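You operate a simulated robot arm through the tools that you are given. There is no shell and no other tool. Be economical: measure what you need, move in short steps, check, and stop when the job is done.

Carry out the task below with a simulated robot arm. There is one attempt and no reset: what you move stays moved.

TASK
Take the purple pot from the wooden table and leave it on the small grey screen.

Only the result counts: the job must be done as asked and must still hold three seconds after the hand-in. Knocking over, shifting, dropping, spilling or breaking anything else fails it.

THE ROBOT
A 7-joint arm with a two-finger parallel gripper, fixed in place. Base frame: the origin is at the foot of the arm, x ahead of it, y to its left, z up; the work surface is at about z = 0. Lengths are in mm, angles in degrees, forces in N, time in s.
With the tool pointing down near the work surface it reaches from about 240 to 620 mm from the base axis. Its first joint turns from -66.0 to 66.0 degrees. Payload 2.6 kg.
Tool frame: the origin (TCP) lies between the finger pads and is the grasp point; the fingertips stand 30 mm ahead of it; z points along the fingers, y is the line along which they close. Largest opening 94 mm; finger width 28, thickness 10; the body of the gripper, 50 by 96 mm, starts 55 mm behind the TCP.
Orientation is that of the tool frame in the base frame, as [roll, pitch, yaw] about the fixed x, y, z axes, in that order (R = Rz(yaw) Ry(pitch) Rx(roll)). With the fingers straight down and closing along the base's y, the tool's x points along the base's -x, its y along +y and its z along -z.

THE INTERFACE
- The arm moves only by the tool servo_tool. Its argument "series" is a list of rows, each an object of numbers (a shift or turn left out is 0, a gripper value left out holds the last): "dx", "dy", "dz": the shift along the tool's x, y, z in units of 40 mm (1.0 is 40 mm); "ax", "ay", "az": the turn, a rotation vector about the tool's x, y, z in units of 8 degrees (1.0 is 8 degrees). In form: [{"dx": .., "dy": .., "dz": .., "ax": .., "ay": .., "az": ..}, ...]. A call has 1 to 10 rows; each row shifts and turns the commanded pose from where the row before left it, along the tool's axes as they then stand. "jaw" is the finger opening in mm, from 0 to 94, set as the call begins (left out, the last holds). A call with a number of a shift or a turn outside -1 to 1 is refused whole. Each row takes 0.2 s and may step no farther than 50 mm and 8.6 degrees from the row before; otherwise, or with a gripper value out of range, the whole call is refused. Where a pose cannot be reached the arm comes as near as it can. A force on the tool above 40 N (or 10 N above the force at the start of the call, whichever is more), or a blocked arm, ends the call early, and 0.2 s more pass. Each finger travels about 72 mm/s and halts on what it meets, pressing with about 40 N; the grip force reading is that of the motor and also rises with nothing between the fingers. The clock runs only during rows and for 0.2 s after the last one: add rows that do not move to give the fingers time. It gives the time, the measured TCP pose, the force on the tool (base axes), the opening and the grip force at its end, in the units of the frame above (readings bear some noise), and new pictures: "show" is both (left out), scene, wrist or none.
- Cameras (640 x 400 px; columns grow to the right, rows downward): "scene" is fixed at [30, 429, 564.6]; the picture's right is [-0.81, -0.59, 0.00], its down [-0.35, 0.48, -0.81] and it looks along [0.47, -0.65, -0.59] (base axes); focal length 341 px, centre (320, 200). "wrist" rides on the gripper at [76, 14, -102] in the tool frame; the picture's right is [-0.18, 0.98, 0.00], its down [-0.75, -0.14, -0.64] and it looks along [-0.63, -0.12, 0.77] (tool axes); focal length 243 px, centre (320, 200). There is no depth. A picture from a camera that has moved, and an enlarged one, comes with that camera's place and axes in the base frame and with its lens.
- zoom(camera, box): a new picture of the part [left, top, right, bottom] of that camera's present view, enlarged. No time passes.
- hand_in(): hands the job in; it is judged then, once.

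Go step by step. Nothing tells you positions but the pictures and the camera data: compare them with the known pose of the tool, close in by small moves and look again before you grip or let go. The budget is 90 turns and 170 pictures, counting those below and the enlarged ones. Unless the task says otherwise, let go and move clear before handing in, and close with one line.

The tools are called by a JSON object that holds its "fn" and its "kwargs". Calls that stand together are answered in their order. servo_tool: Moves the arm, as the interface text tells. Its arguments: {"type":"object","properties":{"series":{"type":"array","items":{"type":"object","properties":{"dx":{"type":"number"},"dy":{"type":"number"},"dz":{"type":"number"},"ax":{"type":"number"},"ay":{"type":"number"},"az":{"type":"number"}}}},"jaw":{"type":"number"},"show":{"type":"string","enum":["both","scene","wrist","none"]}},"required":["series"]} The other tools are called the same way: zoom (camera, box) takes an enlarged picture of a part of a camera's view; hand_in () hands the job in.

At the start:

```text
time: 0.0
tcp_pos: [311.3, -299.4, 212.1]
ee_rot: [180.0, 0.0, -180.0]
ft_force: [0.4, -0.3, 0.9]
gripper_width: 93.7
finger_force: 0.0
```

scene: 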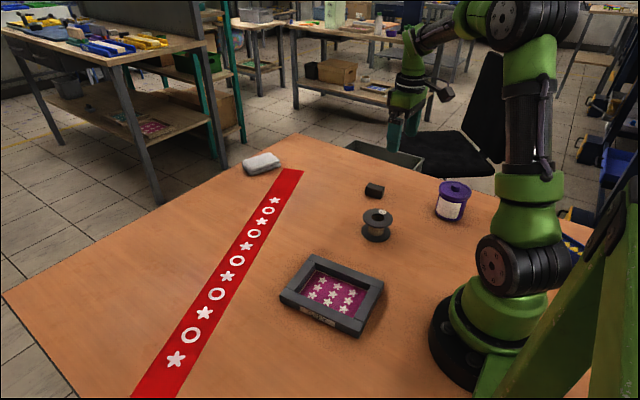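
wrist: 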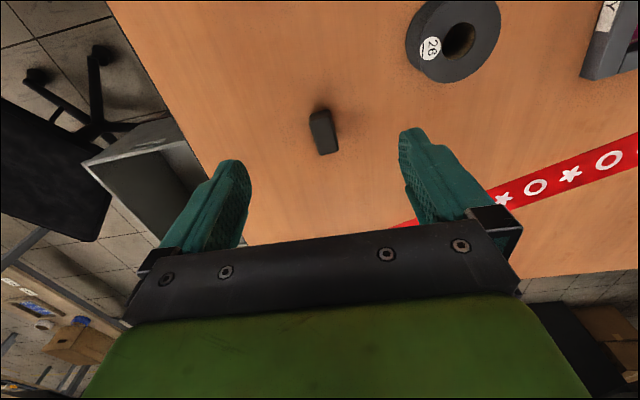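

I see the purple pot near the arm's foot, roughly (155, -330), and a grey-framed object with a purple star pattern near the middle of the table. I'll enlarge both before moving.

{"fn": "zoom", "kwargs": {"camera": "scene", "box": [400, 160, 500, 240]}}

{"fn": "zoom", "kwargs": {"camera": "scene", "box": [260, 240, 400, 350]}}

{"fn": "zoom", "kwargs": {"camera": "scene", "box": [230, 130, 430, 250]}}

```text
5.00 times, centred on (450, 200) of scene
camera zoom: at [30.0, 429.0, 564.6], right [-0.81, -0.59, 0.0], down [-0.35, 0.48, -0.81], along [0.47, -0.65, -0.59], focal length 1704 px, centre (-330, 200)
```

zoom: 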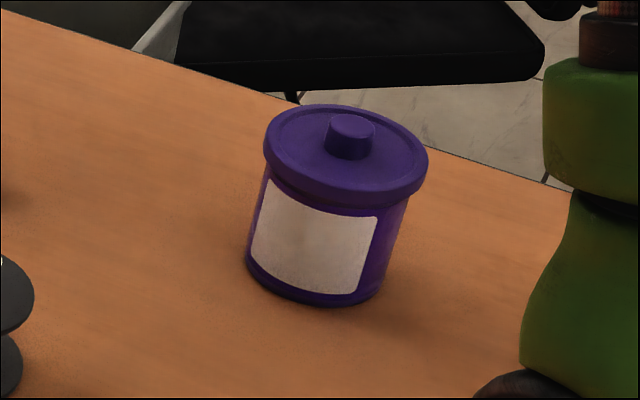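

```text
3.64 times, centred on (330, 295) of scene
camera zoom: at [30.0, 429.0, 564.6], right [-0.81, -0.59, 0.0], down [-0.35, 0.48, -0.81], along [0.47, -0.65, -0.59], focal length 1239 px, centre (284, -146)
```

zoom: 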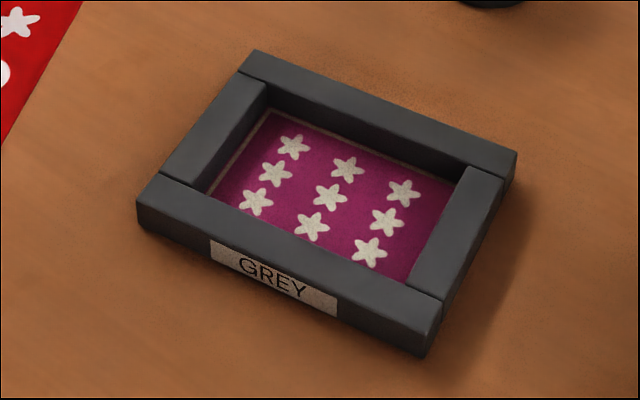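

```text
3.20 times, centred on (330, 190) of scene
camera zoom: at [30.0, 429.0, 564.6], right [-0.81, -0.59, 0.0], down [-0.35, 0.48, -0.81], along [0.47, -0.65, -0.59], focal length 1090 px, centre (288, 232)
```

zoom: 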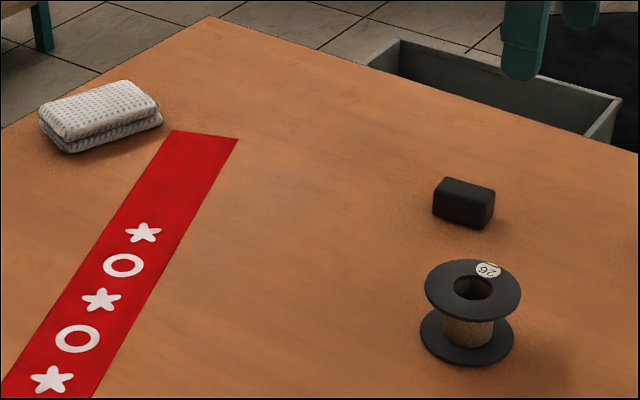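

The grey frame (labelled GREY, about 170 x 120 mm, centre near (267, 54)) holds a star-patterned mesh, which makes it the small screen. The pot is about 78 mm across at the lid and about 90 mm tall, near (165, -345). I'll move above it at the present height to measure with the wrist camera.

{"fn": "servo_tool", "kwargs": {"series": [{"dx": 0.7, "dy": -0.2}, {"dx": 0.7, "dy": -0.2}, {"dx": 0.7, "dy": -0.2}, {"dx": 0.7, "dy": -0.2}, {}], "jaw": 94}}

```text
time: 1.2
tcp_pos: [198.4, -330.7, 211.6]
ee_rot: [-180.0, 0.0, 180.0]
ft_force: [0.2, 0.2, 0.6]
gripper_width: 94.2
finger_force: 0.0
camera wrist: at [121.7, -315.5, 313.5], right [0.18, 0.98, 0.0], down [0.75, -0.14, 0.64], along [0.63, -0.12, -0.77], focal length 243 px, centre (320, 200)
```

scene: 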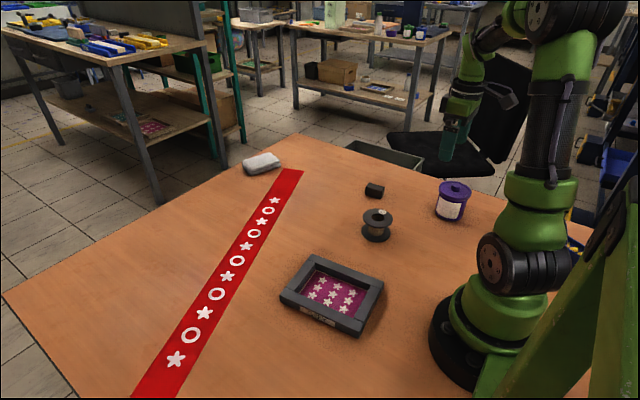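
wrist: 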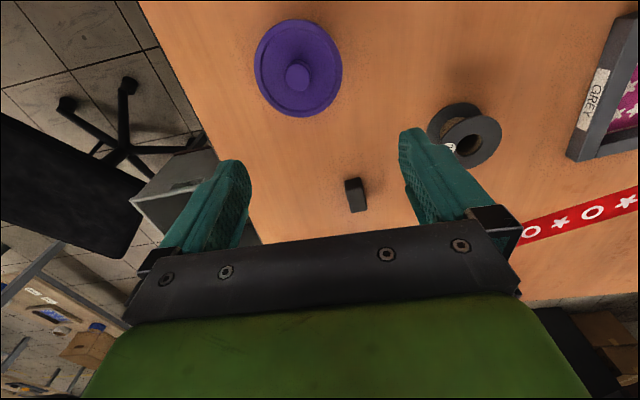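

The pot's lid is centred at about (166, -344), 78 mm wide, with its top near z 72. I'll centre over it and come partway down, fingertips just above the lid.

{"fn": "servo_tool", "kwargs": {"series": [{"dx": 0.8, "dy": -0.34}, {"dz": 0.6}, {"dz": 0.6}, {"dz": 0.6}, {"dz": 0.5}, {}]}}

```text
time: 2.6
tcp_pos: [167.2, -344.6, 119.5]
ee_rot: [-180.0, -0.1, 180.0]
ft_force: [-0.8, 0.3, 0.1]
gripper_width: 93.9
finger_force: 0.0
camera wrist: at [90.5, -329.8, 221.1], right [0.18, 0.98, 0.0], down [0.75, -0.14, 0.64], along [0.63, -0.12, -0.77], focal length 243 px, centre (320, 200)
```

scene: 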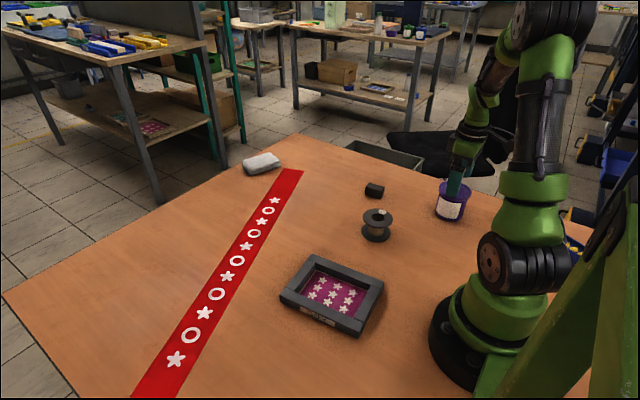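
wrist: 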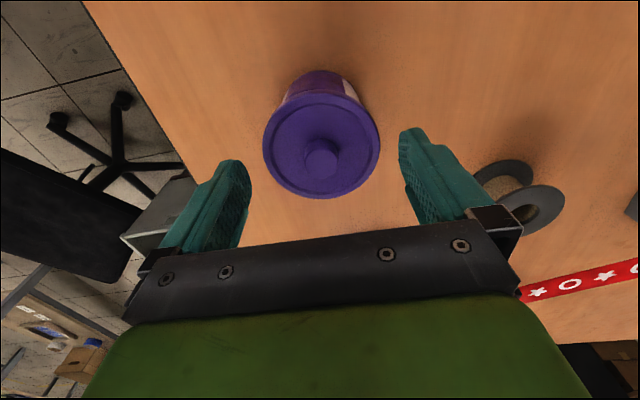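

The lid sits centred between the fingers within about 1 mm, its top at about z 73. I'll go down so the pads straddle the lid rim.

{"fn": "servo_tool", "kwargs": {"series": [{"dx": 0.03, "dz": 0.45}, {"dz": 0.45}, {"dz": 0.44}, {}]}}

{"fn": "zoom", "kwargs": {"camera": "scene", "box": [400, 150, 500, 230]}}

```text
time: 3.6
tcp_pos: [165.1, -344.5, 64.1]
ee_rot: [180.0, 0.0, 180.0]
ft_force: [0.9, 0.4, 0.2]
gripper_width: 94.2
finger_force: 0.0
camera wrist: at [89.5, -329.6, 167.2], right [0.18, 0.98, 0.0], down [0.75, -0.14, 0.64], along [0.63, -0.12, -0.77], focal length 243 px, centre (320, 200)
```

scene: 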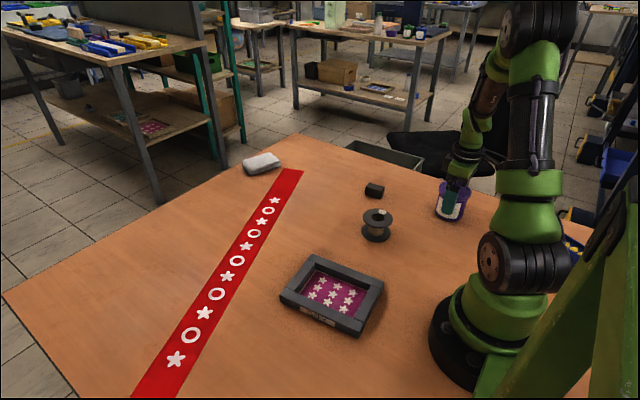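
wrist: 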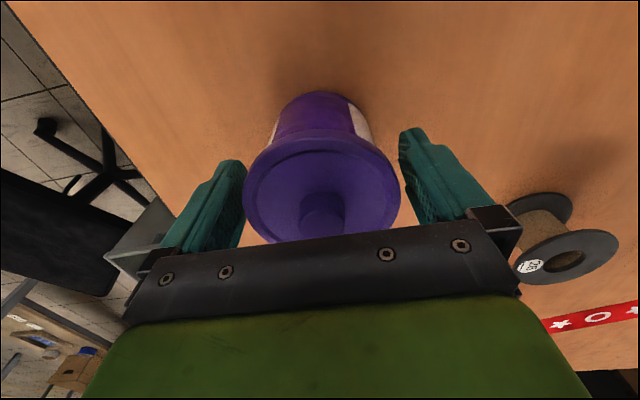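

```text
5.00 times, centred on (450, 190) of scene
camera zoom: at [30.0, 429.0, 564.6], right [-0.81, -0.59, 0.0], down [-0.35, 0.48, -0.81], along [0.47, -0.65, -0.59], focal length 1704 px, centre (-330, 250)
```

zoom: 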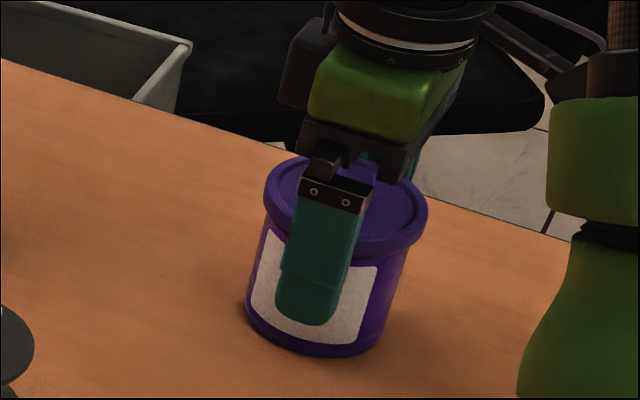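

The fingers straddle the lid with room on both sides and the tips are well above the table. I'll close gently and check the reading.

{"fn": "servo_tool", "kwargs": {"series": [{}, {}, {}], "jaw": 70}}

```text
time: 4.4
tcp_pos: [166.2, -344.9, 65.9]
ee_rot: [-179.9, 0.0, -180.0]
ft_force: [0.5, 0.2, 0.6]
gripper_width: 82.0
finger_force: 40.3
camera wrist: at [89.5, -329.6, 167.4], right [0.18, 0.98, 0.0], down [0.75, -0.14, 0.64], along [0.63, -0.12, -0.77], focal length 243 px, centre (320, 200)
```

scene: 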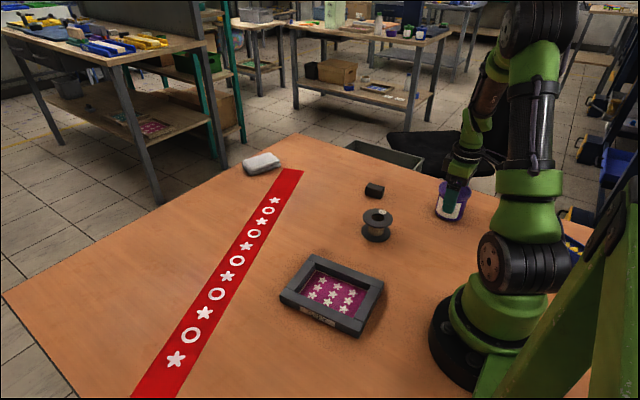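
wrist: 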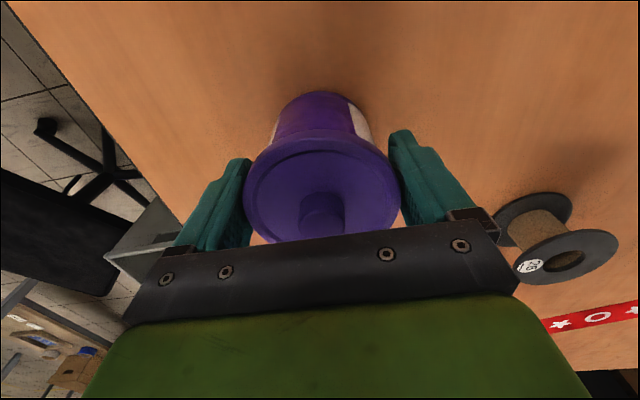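

The fingers have halted on the lid rim at 82 mm with 40 N. I'll lift 10 mm to see whether the whole pot comes up or only the lid.

{"fn": "servo_tool", "kwargs": {"series": [{"dz": -0.12}, {"dz": -0.13}, {}], "jaw": 60, "show": "wrist"}}

{"fn": "zoom", "kwargs": {"camera": "scene", "box": [400, 150, 500, 230]}}

```text
time: 5.2
tcp_pos: [164.5, -345.0, 76.1]
ee_rot: [-179.9, -0.1, -180.0]
ft_force: [0.4, 0.6, 0.3]
gripper_width: 81.7
finger_force: 40.1
camera wrist: at [89.7, -329.9, 177.6], right [0.18, 0.98, 0.0], down [0.75, -0.14, 0.64], along [0.63, -0.12, -0.77], focal length 243 px, centre (320, 200)
```

wrist: 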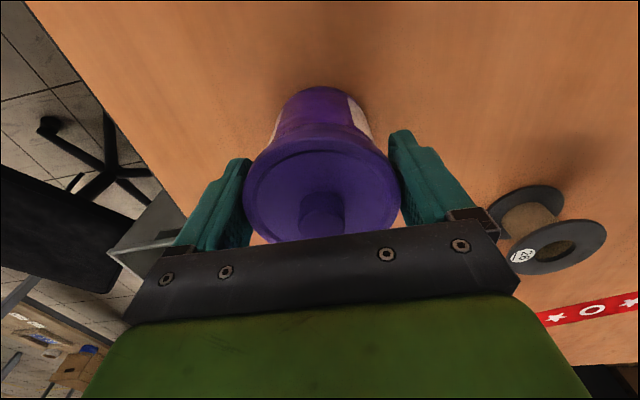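

```text
5.00 times, centred on (450, 190) of scene
camera zoom: at [30.0, 429.0, 564.6], right [-0.81, -0.59, 0.0], down [-0.35, 0.48, -0.81], along [0.47, -0.65, -0.59], focal length 1704 px, centre (-330, 250)
```

zoom: 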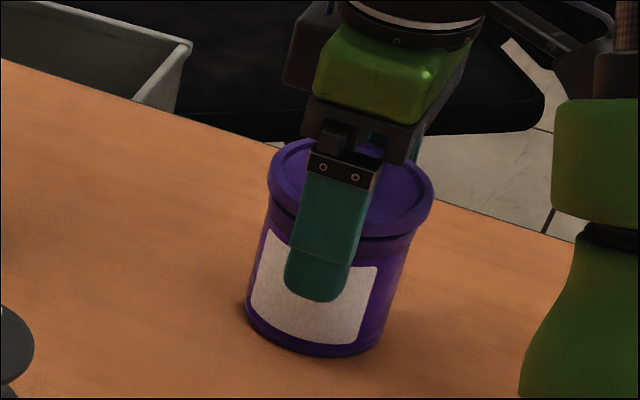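

Only the lid came up: it is loose and the pot's body stayed on the table. I'll set the lid back and open. The body has to be gripped itself, so the plan is to lift the lid off by its knob, carry the body, then put the lid back on.

{"fn": "servo_tool", "kwargs": {"series": [{"dz": 0.08}, {"dz": 0.08}, {"dz": 0.06}, {"dz": 0.03}, {}], "show": "none"}}

{"fn": "zoom", "kwargs": {"camera": "scene", "box": [400, 150, 500, 230]}}

```text
time: 6.4
tcp_pos: [164.9, -345.2, 65.2]
ee_rot: [179.9, 0.0, 179.9]
ft_force: [0.6, 0.1, -0.5]
gripper_width: 81.8
finger_force: 39.7
```

```text
5.00 times, centred on (450, 190) of scene
camera zoom: at [30.0, 429.0, 564.6], right [-0.81, -0.59, 0.0], down [-0.35, 0.48, -0.81], along [0.47, -0.65, -0.59], focal length 1704 px, centre (-330, 250)
```

zoom: 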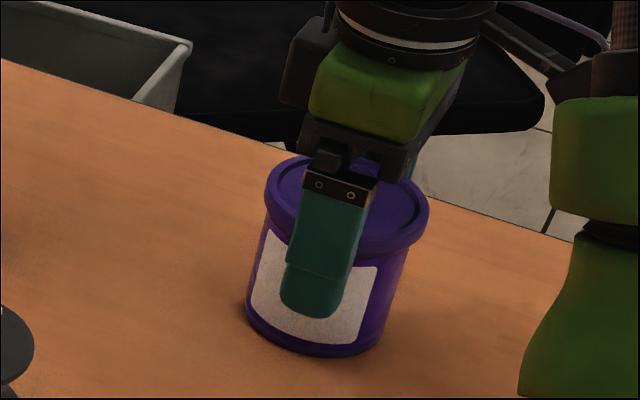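

The lid is back in place, just as it was. I'll open and rise so the fingertips come level with the knob.

{"fn": "servo_tool", "kwargs": {"series": [{}, {}, {"dz": -0.3}, {"dz": -0.4}, {"dz": -0.4}, {}], "jaw": 94, "show": "wrist"}}

{"fn": "zoom", "kwargs": {"camera": "scene", "box": [400, 150, 500, 230]}}

```text
time: 7.8
tcp_pos: [166.5, -345.4, 110.1]
ee_rot: [-180.0, 0.0, 180.0]
ft_force: [-0.3, 0.3, 0.2]
gripper_width: 93.8
finger_force: 0.1
camera wrist: at [89.6, -329.6, 212.3], right [0.18, 0.98, 0.0], down [0.75, -0.14, 0.64], along [0.63, -0.12, -0.77], focal length 243 px, centre (320, 200)
```

wrist: 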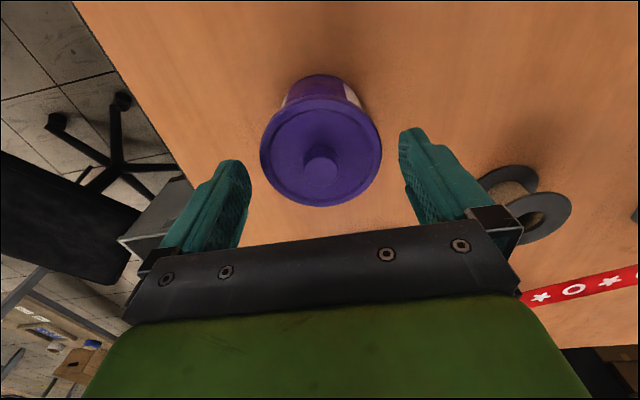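

```text
5.00 times, centred on (450, 190) of scene
camera zoom: at [30.0, 429.0, 564.6], right [-0.81, -0.59, 0.0], down [-0.35, 0.48, -0.81], along [0.47, -0.65, -0.59], focal length 1704 px, centre (-330, 250)
```

zoom: 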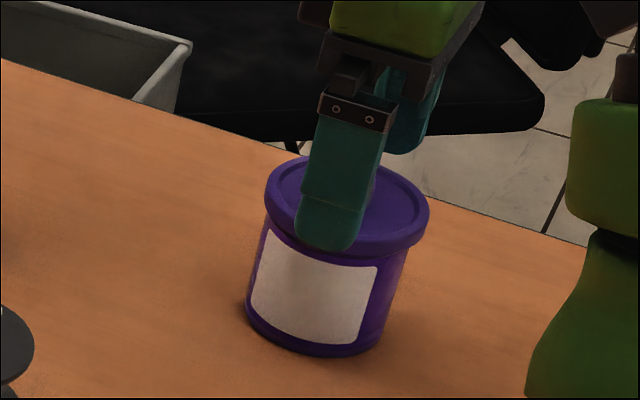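

The knob stands centred between the fingers, its top near z 91, with the fingertips near z 80. I'll lower 3 mm and close on the knob.

{"fn": "servo_tool", "kwargs": {"series": [{"dz": 0.07}, {}, {}, {}, {}], "jaw": 10, "show": "wrist"}}

{"fn": "zoom", "kwargs": {"camera": "scene", "box": [400, 150, 500, 230]}}

```text
time: 8.6
tcp_pos: [166.6, -346.1, 108.4]
ee_rot: [-179.9, 0.2, 180.0]
ft_force: [0.4, 0.7, 0.0]
gripper_width: 20.4
finger_force: 9.4
stopped in row 4: the force on the tool passed its limit (the readings are from after the stop); the commanded pose is now the measured one
camera wrist: at [90.5, -329.6, 210.5], right [0.18, 0.98, 0.0], down [0.75, -0.14, 0.65], along [0.63, -0.12, -0.76], focal length 243 px, centre (320, 200)
```

wrist: 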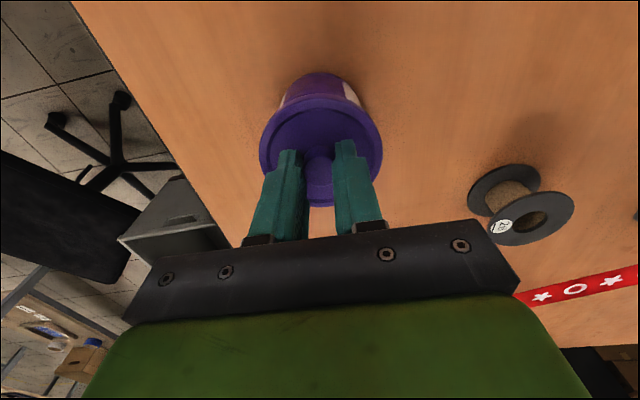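

```text
5.00 times, centred on (450, 190) of scene
camera zoom: at [30.0, 429.0, 564.6], right [-0.81, -0.59, 0.0], down [-0.35, 0.48, -0.81], along [0.47, -0.65, -0.59], focal length 1704 px, centre (-330, 250)
```

zoom: 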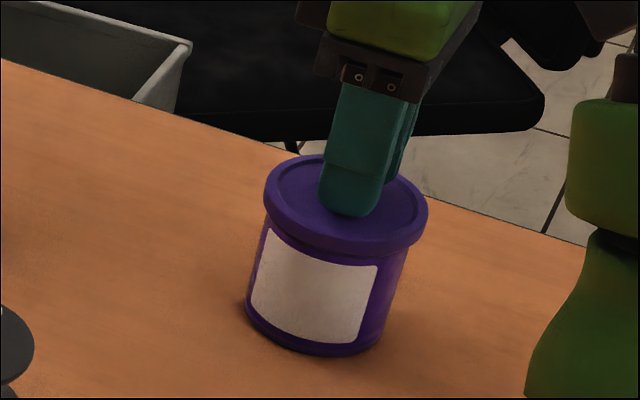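

The fingers met the knob with a brief force spike and nothing looks shifted. I'll wait a moment for the grip to settle.

{"fn": "servo_tool", "kwargs": {"series": [{}, {}], "jaw": 14, "show": "none"}}

```text
time: 9.2
tcp_pos: [166.8, -345.1, 109.6]
ee_rot: [-180.0, 0.2, -180.0]
ft_force: [0.7, 1.1, 0.6]
gripper_width: 15.9
finger_force: 39.9
```

The grip is firm at 16 mm. I'll lift the lid 50 mm and check the lid and the pot's inside.

{"fn": "servo_tool", "kwargs": {"series": [{"dz": -0.25}, {"dz": -0.5}, {"dz": -0.5}, {}], "show": "wrist"}}

{"fn": "zoom", "kwargs": {"camera": "scene", "box": [400, 140, 500, 220]}}

```text
time: 10.2
tcp_pos: [166.4, -343.6, 158.6]
ee_rot: [-179.9, 0.2, -180.0]
ft_force: [-0.4, -1.1, -0.2]
gripper_width: 16.2
finger_force: 40.0
camera wrist: at [90.1, -329.1, 260.9], right [0.18, 0.98, 0.0], down [0.75, -0.14, 0.65], along [0.63, -0.12, -0.76], focal length 243 px, centre (320, 200)
```

wrist: 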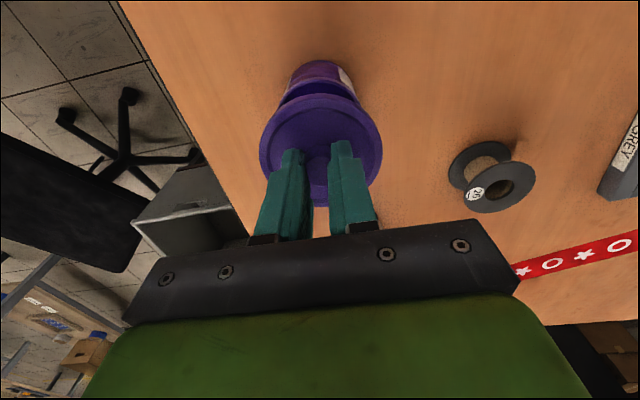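

```text
5.00 times, centred on (450, 180) of scene
camera zoom: at [30.0, 429.0, 564.6], right [-0.81, -0.59, 0.0], down [-0.35, 0.48, -0.81], along [0.47, -0.65, -0.59], focal length 1704 px, centre (-330, 300)
```

zoom: 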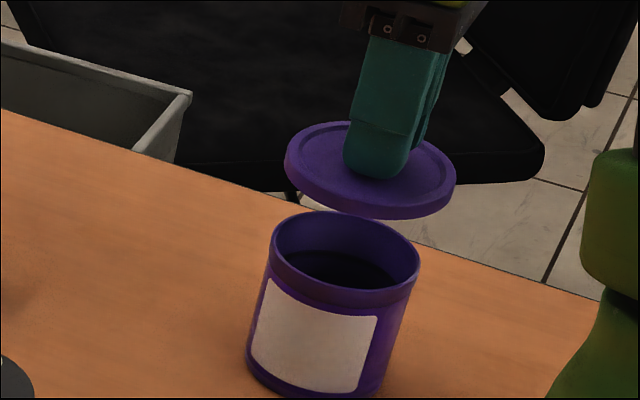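

The lid came away cleanly and the hollow pot stands untouched. I'll carry the lid to the clear spot near (265, -281), between the pot, the block and the spool.

{"fn": "servo_tool", "kwargs": {"series": [{"dx": -0.5, "dy": 0.32}, {"dx": -0.5, "dy": 0.32}, {"dx": -0.5, "dy": 0.32}, {"dx": -0.5, "dy": 0.32}, {"dx": -0.46, "dy": 0.3}, {}, {"dz": 0.7}, {"dz": 0.7}, {"dz": 0.7}, {}]}}

{"fn": "zoom", "kwargs": {"camera": "scene", "box": [340, 140, 480, 250]}}

```text
time: 12.4
tcp_pos: [266.0, -280.1, 74.4]
ee_rot: [-179.9, 0.2, -180.0]
ft_force: [0.5, 0.3, 0.5]
gripper_width: 15.5
finger_force: 40.7
camera wrist: at [188.0, -265.4, 176.3], right [0.18, 0.98, 0.0], down [0.75, -0.14, 0.65], along [0.63, -0.12, -0.76], focal length 243 px, centre (320, 200)
```

scene: 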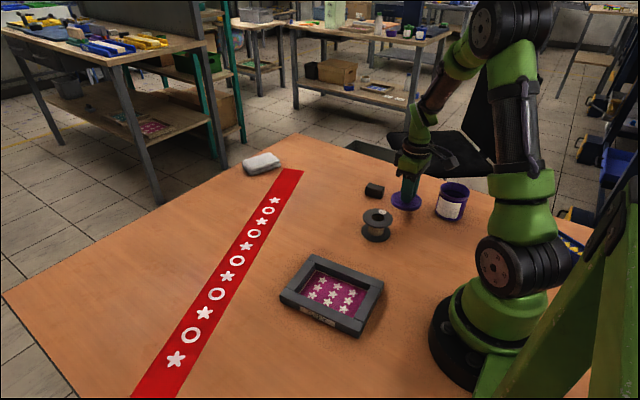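
wrist: 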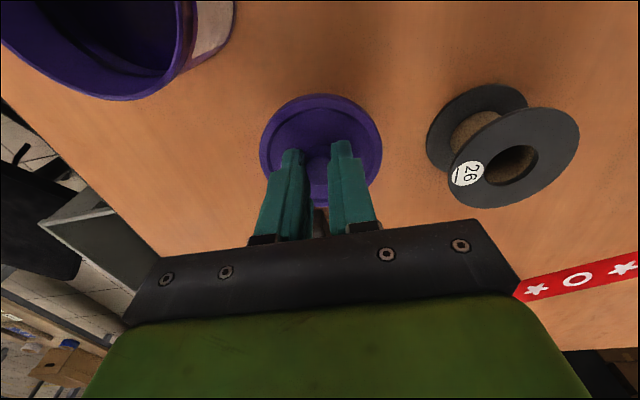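

```text
3.64 times, centred on (410, 195) of scene
camera zoom: at [30.0, 429.0, 564.6], right [-0.81, -0.59, 0.0], down [-0.35, 0.48, -0.81], along [0.47, -0.65, -0.59], focal length 1239 px, centre (-7, 218)
```

zoom: 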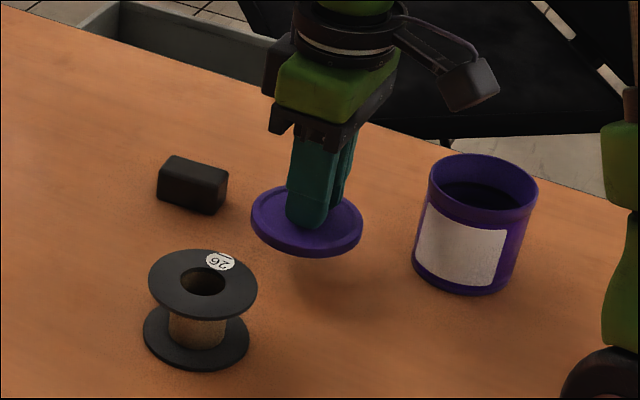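

The lid hovers about 30 mm over clear table, away from everything. I'll lower it gently in small steps.

{"fn": "servo_tool", "kwargs": {"series": [{"dz": 0.25}, {"dz": 0.2}, {"dz": 0.1}, {}], "show": "none"}}

{"fn": "zoom", "kwargs": {"camera": "scene", "box": [370, 170, 440, 220]}}

```text
time: 13.4
tcp_pos: [265.0, -282.2, 53.1]
ee_rot: [-179.9, 0.2, 180.0]
ft_force: [-0.2, -0.4, -0.6]
gripper_width: 15.8
finger_force: 39.7
```

```text
8.00 times, centred on (405, 195) of scene
camera zoom: at [30.0, 429.0, 564.6], right [-0.81, -0.59, 0.0], down [-0.35, 0.48, -0.81], along [0.47, -0.65, -0.59], focal length 2726 px, centre (-360, 240)
```

zoom: 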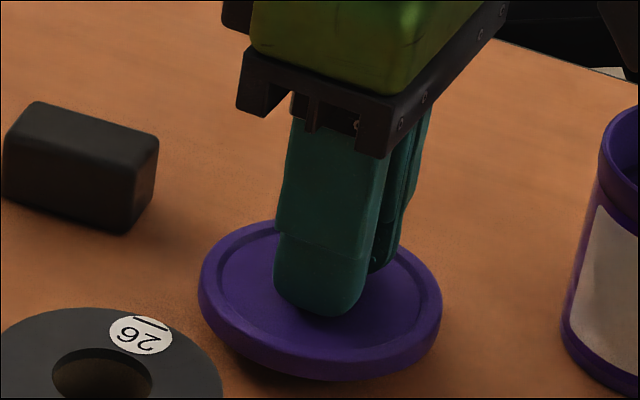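

There's still a gap of several mm under the lid. I'll continue down slowly, watching the force.

{"fn": "servo_tool", "kwargs": {"series": [{"dz": 0.06}, {"dz": 0.06}, {"dz": 0.04}, {}], "show": "none"}}

{"fn": "zoom", "kwargs": {"camera": "scene", "box": [370, 170, 440, 220]}}

```text
time: 14.4
tcp_pos: [265.3, -281.8, 45.9]
ee_rot: [-179.9, 0.2, -180.0]
ft_force: [0.0, 0.3, -0.3]
gripper_width: 15.9
finger_force: 39.8
```

```text
8.00 times, centred on (405, 195) of scene
camera zoom: at [30.0, 429.0, 564.6], right [-0.81, -0.59, 0.0], down [-0.35, 0.48, -0.81], along [0.47, -0.65, -0.59], focal length 2726 px, centre (-360, 240)
```

zoom: 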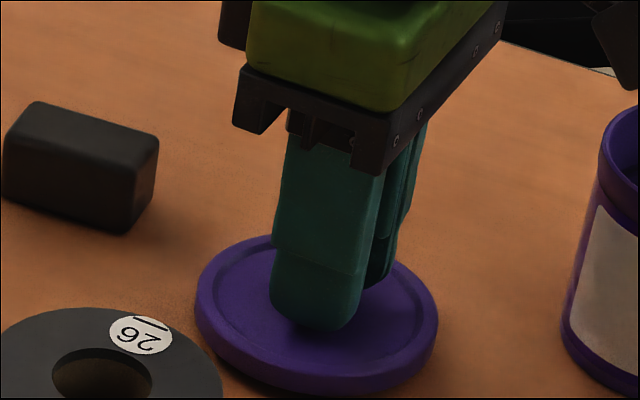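

The lid still shows a small gap, so I'll keep going down in small steps until I read contact.

{"fn": "servo_tool", "kwargs": {"series": [{"dz": 0.05}, {"dz": 0.05}, {}], "show": "none"}}

{"fn": "zoom", "kwargs": {"camera": "scene", "box": [370, 170, 440, 220]}}

```text
time: 15.2
tcp_pos: [265.2, -283.0, 42.8]
ee_rot: [-179.9, 0.2, -180.0]
ft_force: [1.0, 0.0, 0.3]
gripper_width: 15.7
finger_force: 39.9
```

```text
8.00 times, centred on (405, 195) of scene
camera zoom: at [30.0, 429.0, 564.6], right [-0.81, -0.59, 0.0], down [-0.35, 0.48, -0.81], along [0.47, -0.65, -0.59], focal length 2726 px, centre (-360, 240)
```

zoom: 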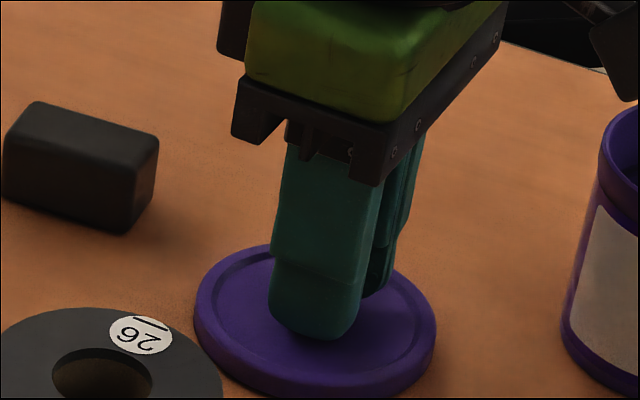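

No contact yet; I'll go on down.

{"fn": "servo_tool", "kwargs": {"series": [{"dz": 0.04}, {}, {"dz": 0.04}, {}, {"dz": 0.03}, {}], "show": "none"}}

{"fn": "zoom", "kwargs": {"camera": "scene", "box": [370, 180, 440, 230]}}

```text
time: 16.5
tcp_pos: [265.5, -282.5, 41.0]
ee_rot: [-179.7, 0.3, 179.8]
ft_force: [-1.4, 1.2, 4.9]
gripper_width: 15.9
finger_force: 39.2
stopped in row 6: the force on the tool passed its limit (the readings are from after the stop); the commanded pose is now the measured one
```

```text
8.00 times, centred on (405, 205) of scene
camera zoom: at [30.0, 429.0, 564.6], right [-0.81, -0.59, 0.0], down [-0.35, 0.48, -0.81], along [0.47, -0.65, -0.59], focal length 2726 px, centre (-360, 160)
```

zoom: 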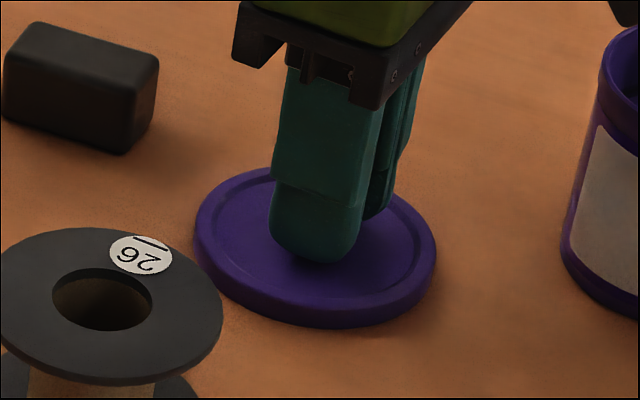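

The lid rests on the table (contact at TCP z about 41, so its underside is about 40 mm below the TCP). I'll open partway, check the lid stays, and rise.

{"fn": "servo_tool", "kwargs": {"series": [{}, {}, {"dz": -0.4}, {"dz": -0.8}, {"dz": -0.8}, {"dz": -0.8}, {}], "jaw": 40}}

{"fn": "zoom", "kwargs": {"camera": "scene", "box": [360, 160, 480, 250]}}

```text
time: 18.1
tcp_pos: [264.6, -282.6, 150.7]
ee_rot: [-179.7, 0.3, 179.9]
ft_force: [0.5, -0.2, 0.3]
gripper_width: 40.1
finger_force: 0.2
camera wrist: at [188.1, -266.2, 254.0], right [0.19, 0.98, 0.0], down [0.75, -0.14, 0.65], along [0.64, -0.12, -0.76], focal length 243 px, centre (320, 200)
```

scene: 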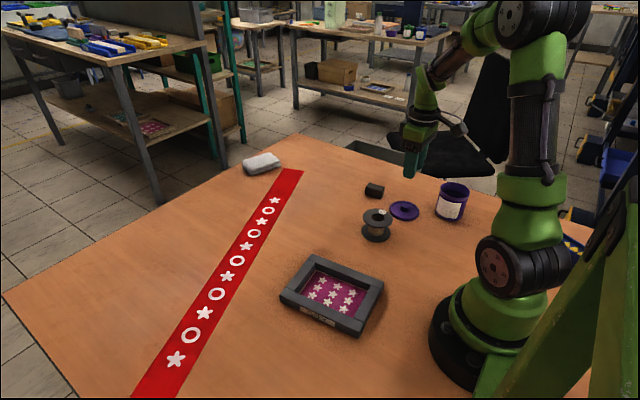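
wrist: 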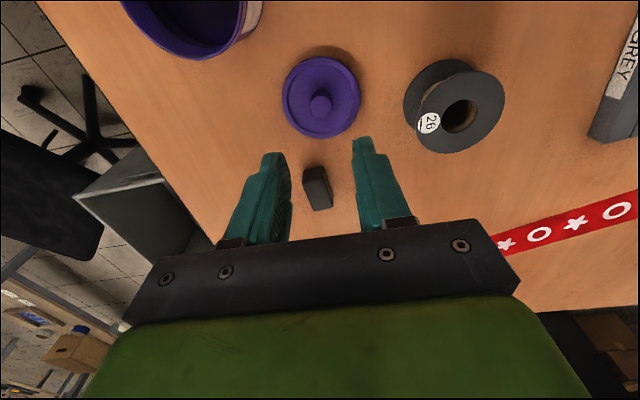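

```text
4.44 times, centred on (420, 205) of scene
camera zoom: at [30.0, 429.0, 564.6], right [-0.81, -0.59, 0.0], down [-0.35, 0.48, -0.81], along [0.47, -0.65, -0.59], focal length 1514 px, centre (-124, 178)
```

zoom: 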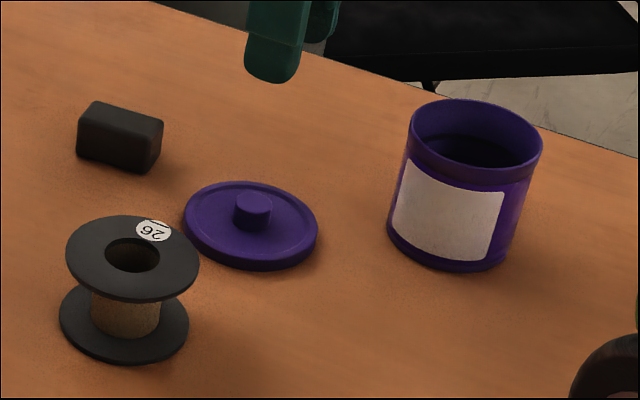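

The lid lies flat and clear. Next I'll go back above the pot, open fully, and come partway down.

{"fn": "servo_tool", "kwargs": {"series": [{"dx": 0.5, "dy": -0.31}, {"dx": 0.5, "dy": -0.31}, {"dx": 0.5, "dy": -0.31}, {"dx": 0.5, "dy": -0.31}, {"dx": 0.47, "dy": -0.31}, {}, {"dz": 0.5}, {"dz": 0.45}, {}], "jaw": 94, "show": "wrist"}}

```text
time: 20.1
tcp_pos: [166.0, -343.3, 113.0]
ee_rot: [-179.8, 0.4, 180.0]
ft_force: [-0.3, 0.3, -0.7]
gripper_width: 93.8
finger_force: 0.0
camera wrist: at [89.6, -328.1, 214.8], right [0.19, 0.98, 0.0], down [0.75, -0.14, 0.65], along [0.64, -0.12, -0.76], focal length 243 px, centre (320, 200)
```

wrist: 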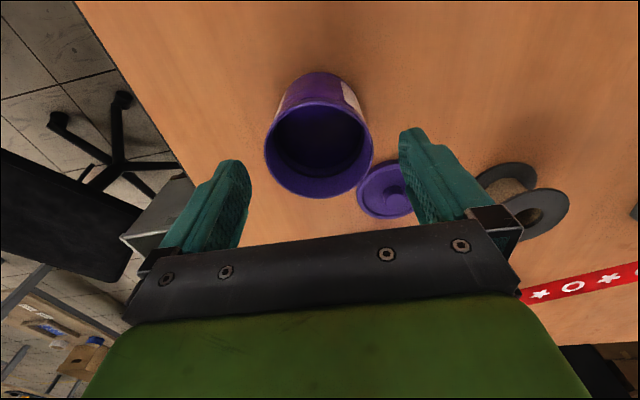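

The pot's rim is centred between the fingers, with the lid well clear. I'll level the tool slightly, lower so the pads cover the rim, and close.

{"fn": "servo_tool", "kwargs": {"series": [{"ay": -0.045, "dz": 0.4}, {"dz": 0.4}, {"dz": 0.4}, {}], "show": "wrist"}}

{"fn": "zoom", "kwargs": {"camera": "scene", "box": [400, 150, 500, 230]}}

```text
time: 21.1
tcp_pos: [167.6, -343.5, 65.0]
ee_rot: [-179.7, 0.8, 179.8]
ft_force: [-0.1, 0.9, 0.0]
gripper_width: 93.9
finger_force: 0.0
camera wrist: at [89.6, -327.9, 166.5], right [0.19, 0.98, 0.0], down [0.74, -0.14, 0.65], along [0.64, -0.12, -0.76], focal length 243 px, centre (320, 200)
```

wrist: 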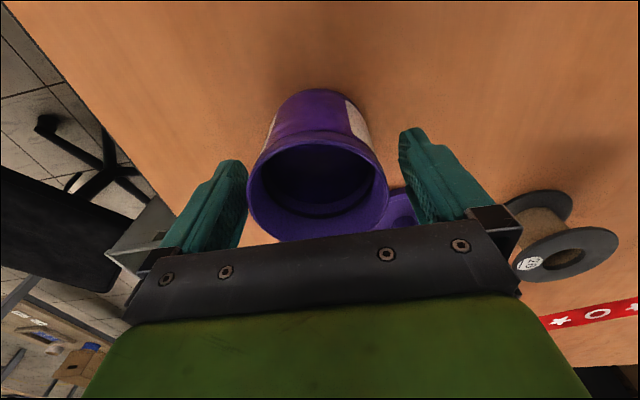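

```text
5.00 times, centred on (450, 190) of scene
camera zoom: at [30.0, 429.0, 564.6], right [-0.81, -0.59, 0.0], down [-0.35, 0.48, -0.81], along [0.47, -0.65, -0.59], focal length 1704 px, centre (-330, 250)
```

zoom: 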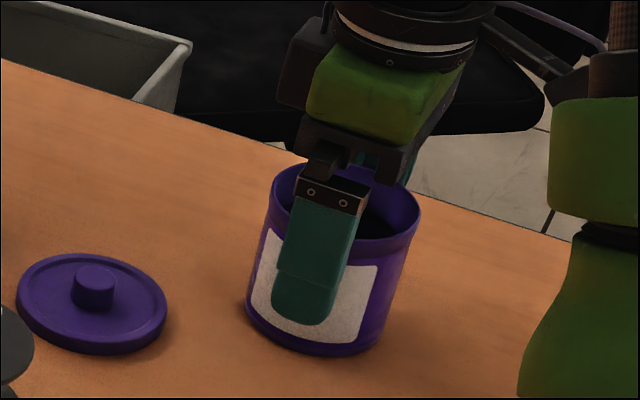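

Everything is aligned. I'll undo the small tilt I added in the wrong sense and close on the pot's rim.

{"fn": "servo_tool", "kwargs": {"series": [{"ay": 0.1}, {}, {}, {}], "jaw": 60, "show": "wrist"}}

```text
time: 22.1
tcp_pos: [165.6, -344.7, 66.1]
ee_rot: [-179.7, -0.1, 179.9]
ft_force: [1.9, 1.3, 3.4]
gripper_width: 72.4
finger_force: 39.6
camera wrist: at [91.0, -328.1, 168.0], right [0.19, 0.98, 0.0], down [0.75, -0.14, 0.64], along [0.63, -0.12, -0.77], focal length 243 px, centre (320, 200)
```

wrist: 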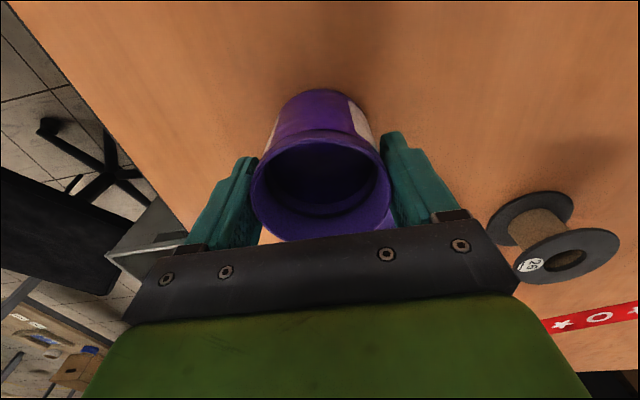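

The grip on the pot is firm at 72 mm. I'll lift it and check it follows.

{"fn": "servo_tool", "kwargs": {"series": [{"dz": -0.2}, {"dz": -0.4}, {"dz": -0.6}, {"dz": -0.7}, {"dz": -0.7}, {"dz": -0.4}, {}]}}

```text
time: 23.7
tcp_pos: [166.2, -344.7, 187.1]
ee_rot: [-179.6, -0.1, 179.9]
ft_force: [-0.8, -0.1, -1.9]
gripper_width: 72.1
finger_force: 39.8
camera wrist: at [90.9, -328.2, 288.4], right [0.19, 0.98, 0.0], down [0.75, -0.14, 0.64], along [0.63, -0.12, -0.77], focal length 243 px, centre (320, 200)
```

scene: 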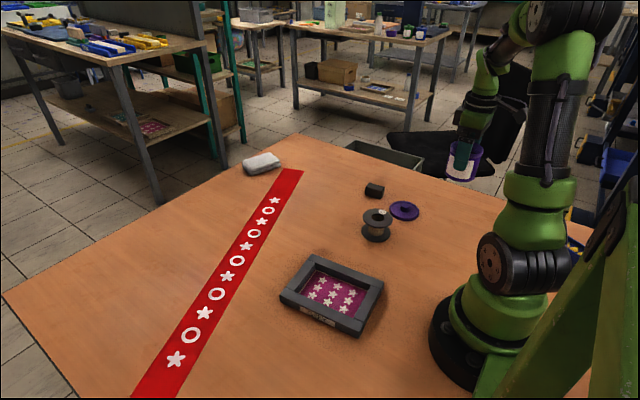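
wrist: 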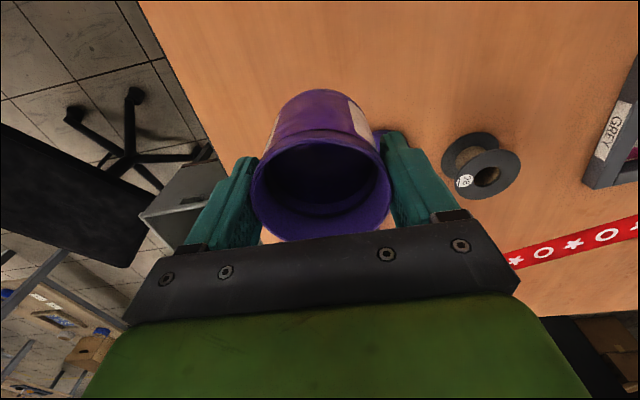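

The whole pot came up, hanging upright. I'll carry it at this height toward the frame, stopping short at about y -60 to measure the frame with the wrist camera.

{"fn": "servo_tool", "kwargs": {"series": [{"dx": -0.16, "dy": 0.6}, {"dx": -0.16, "dy": 0.8}, {"dx": -0.16, "dy": 0.8}, {"dx": -0.16, "dy": 0.8}, {"dx": -0.16, "dy": 0.8}, {"dx": -0.16, "dy": 0.8}, {"dx": -0.16, "dy": 0.8}, {"dx": -0.16, "dy": 0.8}, {"dx": -0.16, "dy": 0.6}, {}]}}

```text
time: 25.9
tcp_pos: [225.6, -73.0, 184.1]
ee_rot: [-179.8, -0.1, 179.7]
ft_force: [0.0, -0.1, -1.8]
gripper_width: 72.4
finger_force: 40.1
camera wrist: at [149.2, -56.4, 286.3], right [0.19, 0.98, 0.0], down [0.75, -0.14, 0.64], along [0.63, -0.12, -0.77], focal length 243 px, centre (320, 200)
```

scene: 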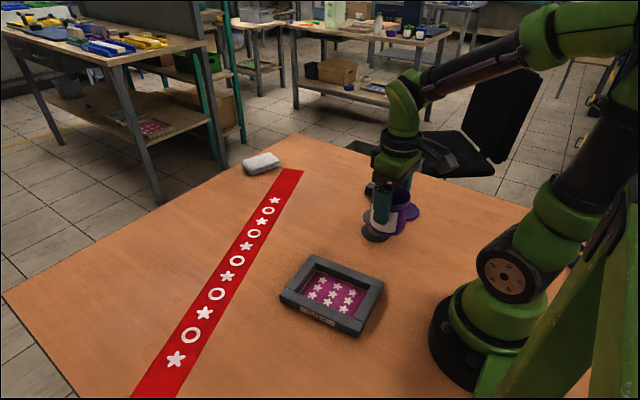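
wrist: 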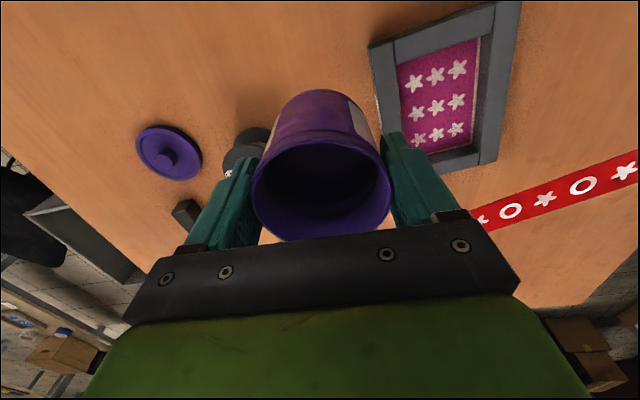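

The frame shows clearly on the wrist camera. I'll enlarge it to measure the inner opening.

{"fn": "zoom", "kwargs": {"camera": "wrist", "box": [350, 0, 540, 180]}}

```text
2.22 times, centred on (445, 90) of wrist
camera zoom: at [149.2, -56.4, 286.3], right [0.19, 0.98, 0.0], down [0.75, -0.14, 0.64], along [0.63, -0.12, -0.77], focal length 539 px, centre (42, 444)
```

zoom: 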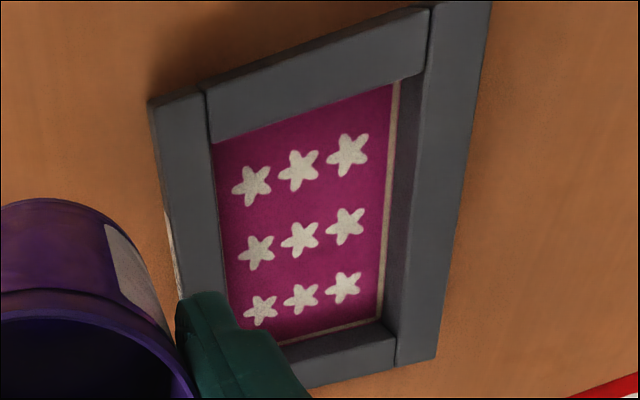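

The mesh lies nearly on the table (z about 2) in an opening of about 121 x 85 mm with walls about 18 mm high, centred near (267, 56). The 72 mm pot fits inside. I'll go above it and stop with the pot's bottom about 30 mm up.

{"fn": "servo_tool", "kwargs": {"series": [{"dx": -0.2, "dy": 0.6}, {"dx": -0.2, "dy": 0.7}, {"dx": -0.2, "dy": 0.7}, {"dx": -0.2, "dy": 0.7}, {"dx": -0.25, "dy": 0.52}, {}, {"dz": 0.7}, {"dz": 0.7}, {"dz": 0.6}, {}]}}

{"fn": "zoom", "kwargs": {"camera": "scene", "box": [260, 220, 400, 350]}}

```text
time: 28.1
tcp_pos: [267.2, 54.6, 104.1]
ee_rot: [-179.9, -0.1, 179.9]
ft_force: [0.3, -0.3, -2.2]
gripper_width: 72.6
finger_force: 40.3
camera wrist: at [191.3, 71.2, 205.7], right [0.19, 0.98, 0.0], down [0.75, -0.14, 0.64], along [0.63, -0.12, -0.77], focal length 243 px, centre (320, 200)
```

scene: 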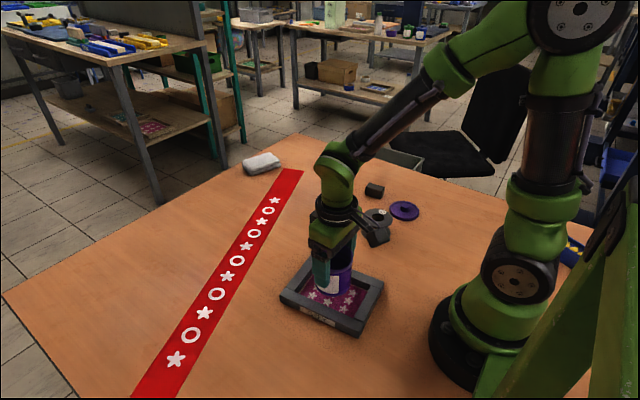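
wrist: 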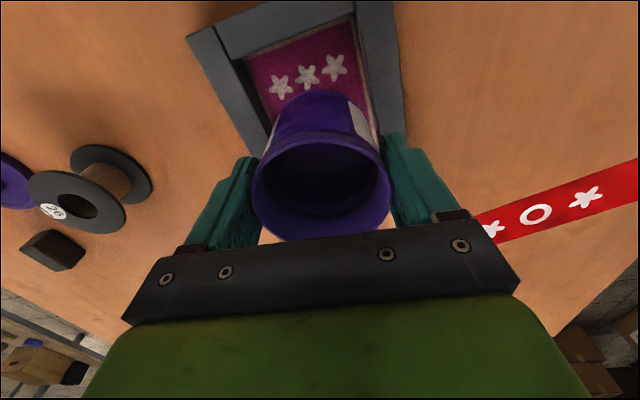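

```text
3.08 times, centred on (330, 285) of scene
camera zoom: at [30.0, 429.0, 564.6], right [-0.81, -0.59, 0.0], down [-0.35, 0.48, -0.81], along [0.47, -0.65, -0.59], focal length 1048 px, centre (289, -62)
```

zoom: 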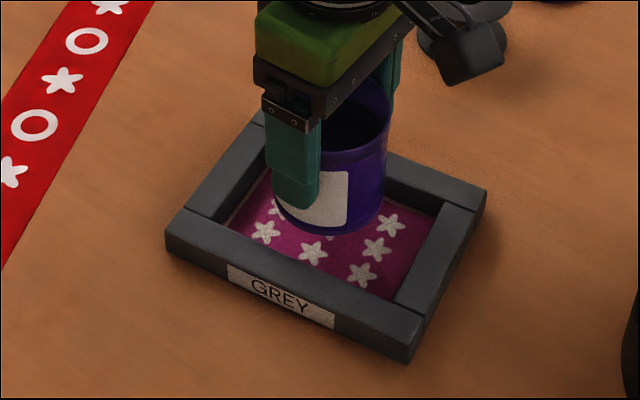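

The pot hangs over the opening, well lined up. I'll nudge 1 mm in y and go down until the base is just inside the walls, then look.

{"fn": "servo_tool", "kwargs": {"series": [{"dy": 0.03, "dz": 0.2}, {"dz": 0.2}, {"dz": 0.15}, {}], "show": "wrist"}}

{"fn": "zoom", "kwargs": {"camera": "scene", "box": [260, 220, 400, 350]}}

```text
time: 29.1
tcp_pos: [266.6, 57.3, 81.7]
ee_rot: [-179.8, -0.1, 179.7]
ft_force: [-0.1, 0.4, -1.3]
gripper_width: 72.3
finger_force: 40.0
camera wrist: at [191.2, 72.5, 184.1], right [0.19, 0.98, 0.0], down [0.75, -0.14, 0.64], along [0.63, -0.12, -0.77], focal length 243 px, centre (320, 200)
```

wrist: 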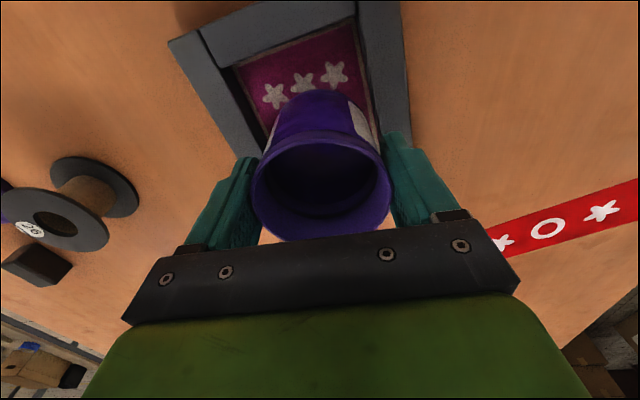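

```text
3.08 times, centred on (330, 285) of scene
camera zoom: at [30.0, 429.0, 564.6], right [-0.81, -0.59, 0.0], down [-0.35, 0.48, -0.81], along [0.47, -0.65, -0.59], focal length 1048 px, centre (289, -62)
```

zoom: 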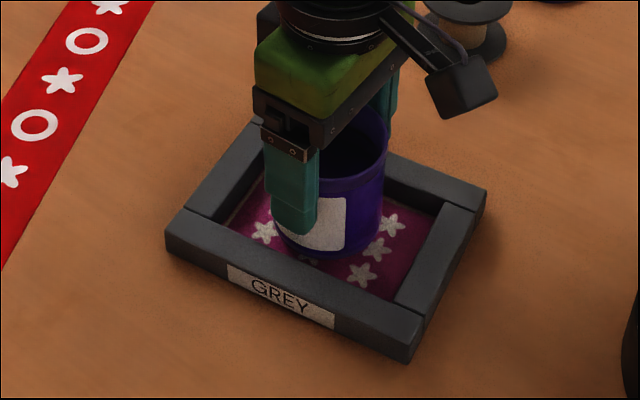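

The base is entering the opening with a gap on each side. I'll lower slowly to the mesh.

{"fn": "servo_tool", "kwargs": {"series": [{"dz": 0.1}, {"dz": 0.1}, {"dz": 0.08}, {}, {"dz": 0.03}, {}], "show": "wrist"}}

{"fn": "zoom", "kwargs": {"camera": "scene", "box": [260, 220, 400, 350]}}

```text
time: 30.5
tcp_pos: [266.8, 56.7, 68.9]
ee_rot: [-179.7, 0.0, 179.8]
ft_force: [0.7, -0.2, -1.8]
gripper_width: 72.2
finger_force: 40.0
camera wrist: at [191.4, 72.8, 171.5], right [0.19, 0.98, 0.0], down [0.75, -0.14, 0.64], along [0.63, -0.12, -0.77], focal length 243 px, centre (320, 200)
```

wrist: 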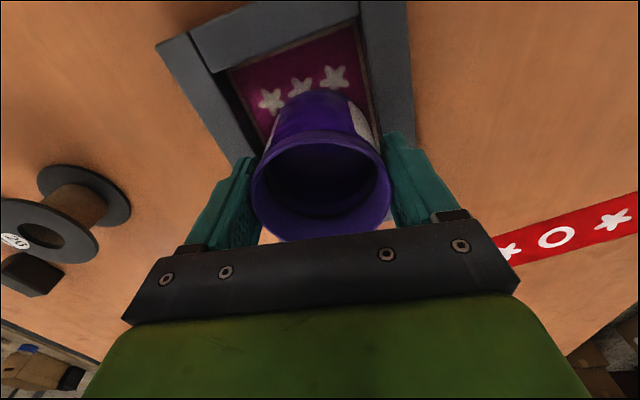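

```text
3.08 times, centred on (330, 285) of scene
camera zoom: at [30.0, 429.0, 564.6], right [-0.81, -0.59, 0.0], down [-0.35, 0.48, -0.81], along [0.47, -0.65, -0.59], focal length 1048 px, centre (289, -62)
```

zoom: 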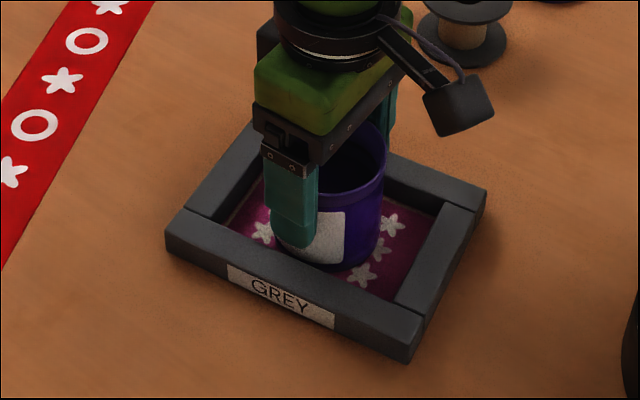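

The pot's weight still hangs on the arm (-1.8 N), so there's no contact yet. I'll lower in 1 mm steps.

{"fn": "servo_tool", "kwargs": {"series": [{"dz": 0.025}, {}, {"dz": 0.02}, {}], "show": "none"}}

```text
time: 31.5
tcp_pos: [266.7, 56.6, 68.4]
ee_rot: [-179.7, -0.1, 179.8]
ft_force: [-8.1, -3.4, 27.7]
gripper_width: 72.2
finger_force: 40.0
```

The pot has touched down (28 N upward). I'll ease off half a millimetre, open, and look.

{"fn": "servo_tool", "kwargs": {"series": [{"dz": -0.015}, {}], "show": "none"}}

{"fn": "servo_tool", "kwargs": {"series": [{}, {}, {}], "jaw": 94, "show": "wrist"}}

{"fn": "zoom", "kwargs": {"camera": "scene", "box": [260, 220, 400, 350]}}

```text
time: 32.1
tcp_pos: [268.6, 56.2, 67.8]
ee_rot: [-179.9, 0.0, 179.9]
ft_force: [3.5, -0.1, 5.3]
gripper_width: 72.0
finger_force: 39.5
```

```text
time: 32.9
tcp_pos: [266.8, 55.8, 68.6]
ee_rot: [-179.6, -0.1, 179.8]
ft_force: [-0.1, 0.8, 0.8]
gripper_width: 94.2
finger_force: 0.0
camera wrist: at [191.4, 72.7, 170.4], right [0.19, 0.98, 0.0], down [0.75, -0.14, 0.64], along [0.63, -0.12, -0.77], focal length 243 px, centre (320, 200)
```

wrist: 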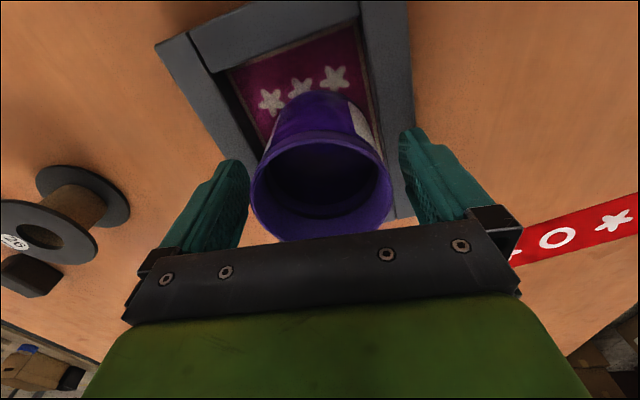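

```text
3.08 times, centred on (330, 285) of scene
camera zoom: at [30.0, 429.0, 564.6], right [-0.81, -0.59, 0.0], down [-0.35, 0.48, -0.81], along [0.47, -0.65, -0.59], focal length 1048 px, centre (289, -62)
```

zoom: 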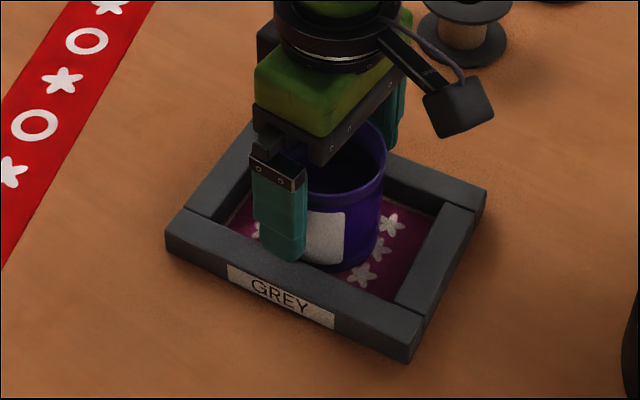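

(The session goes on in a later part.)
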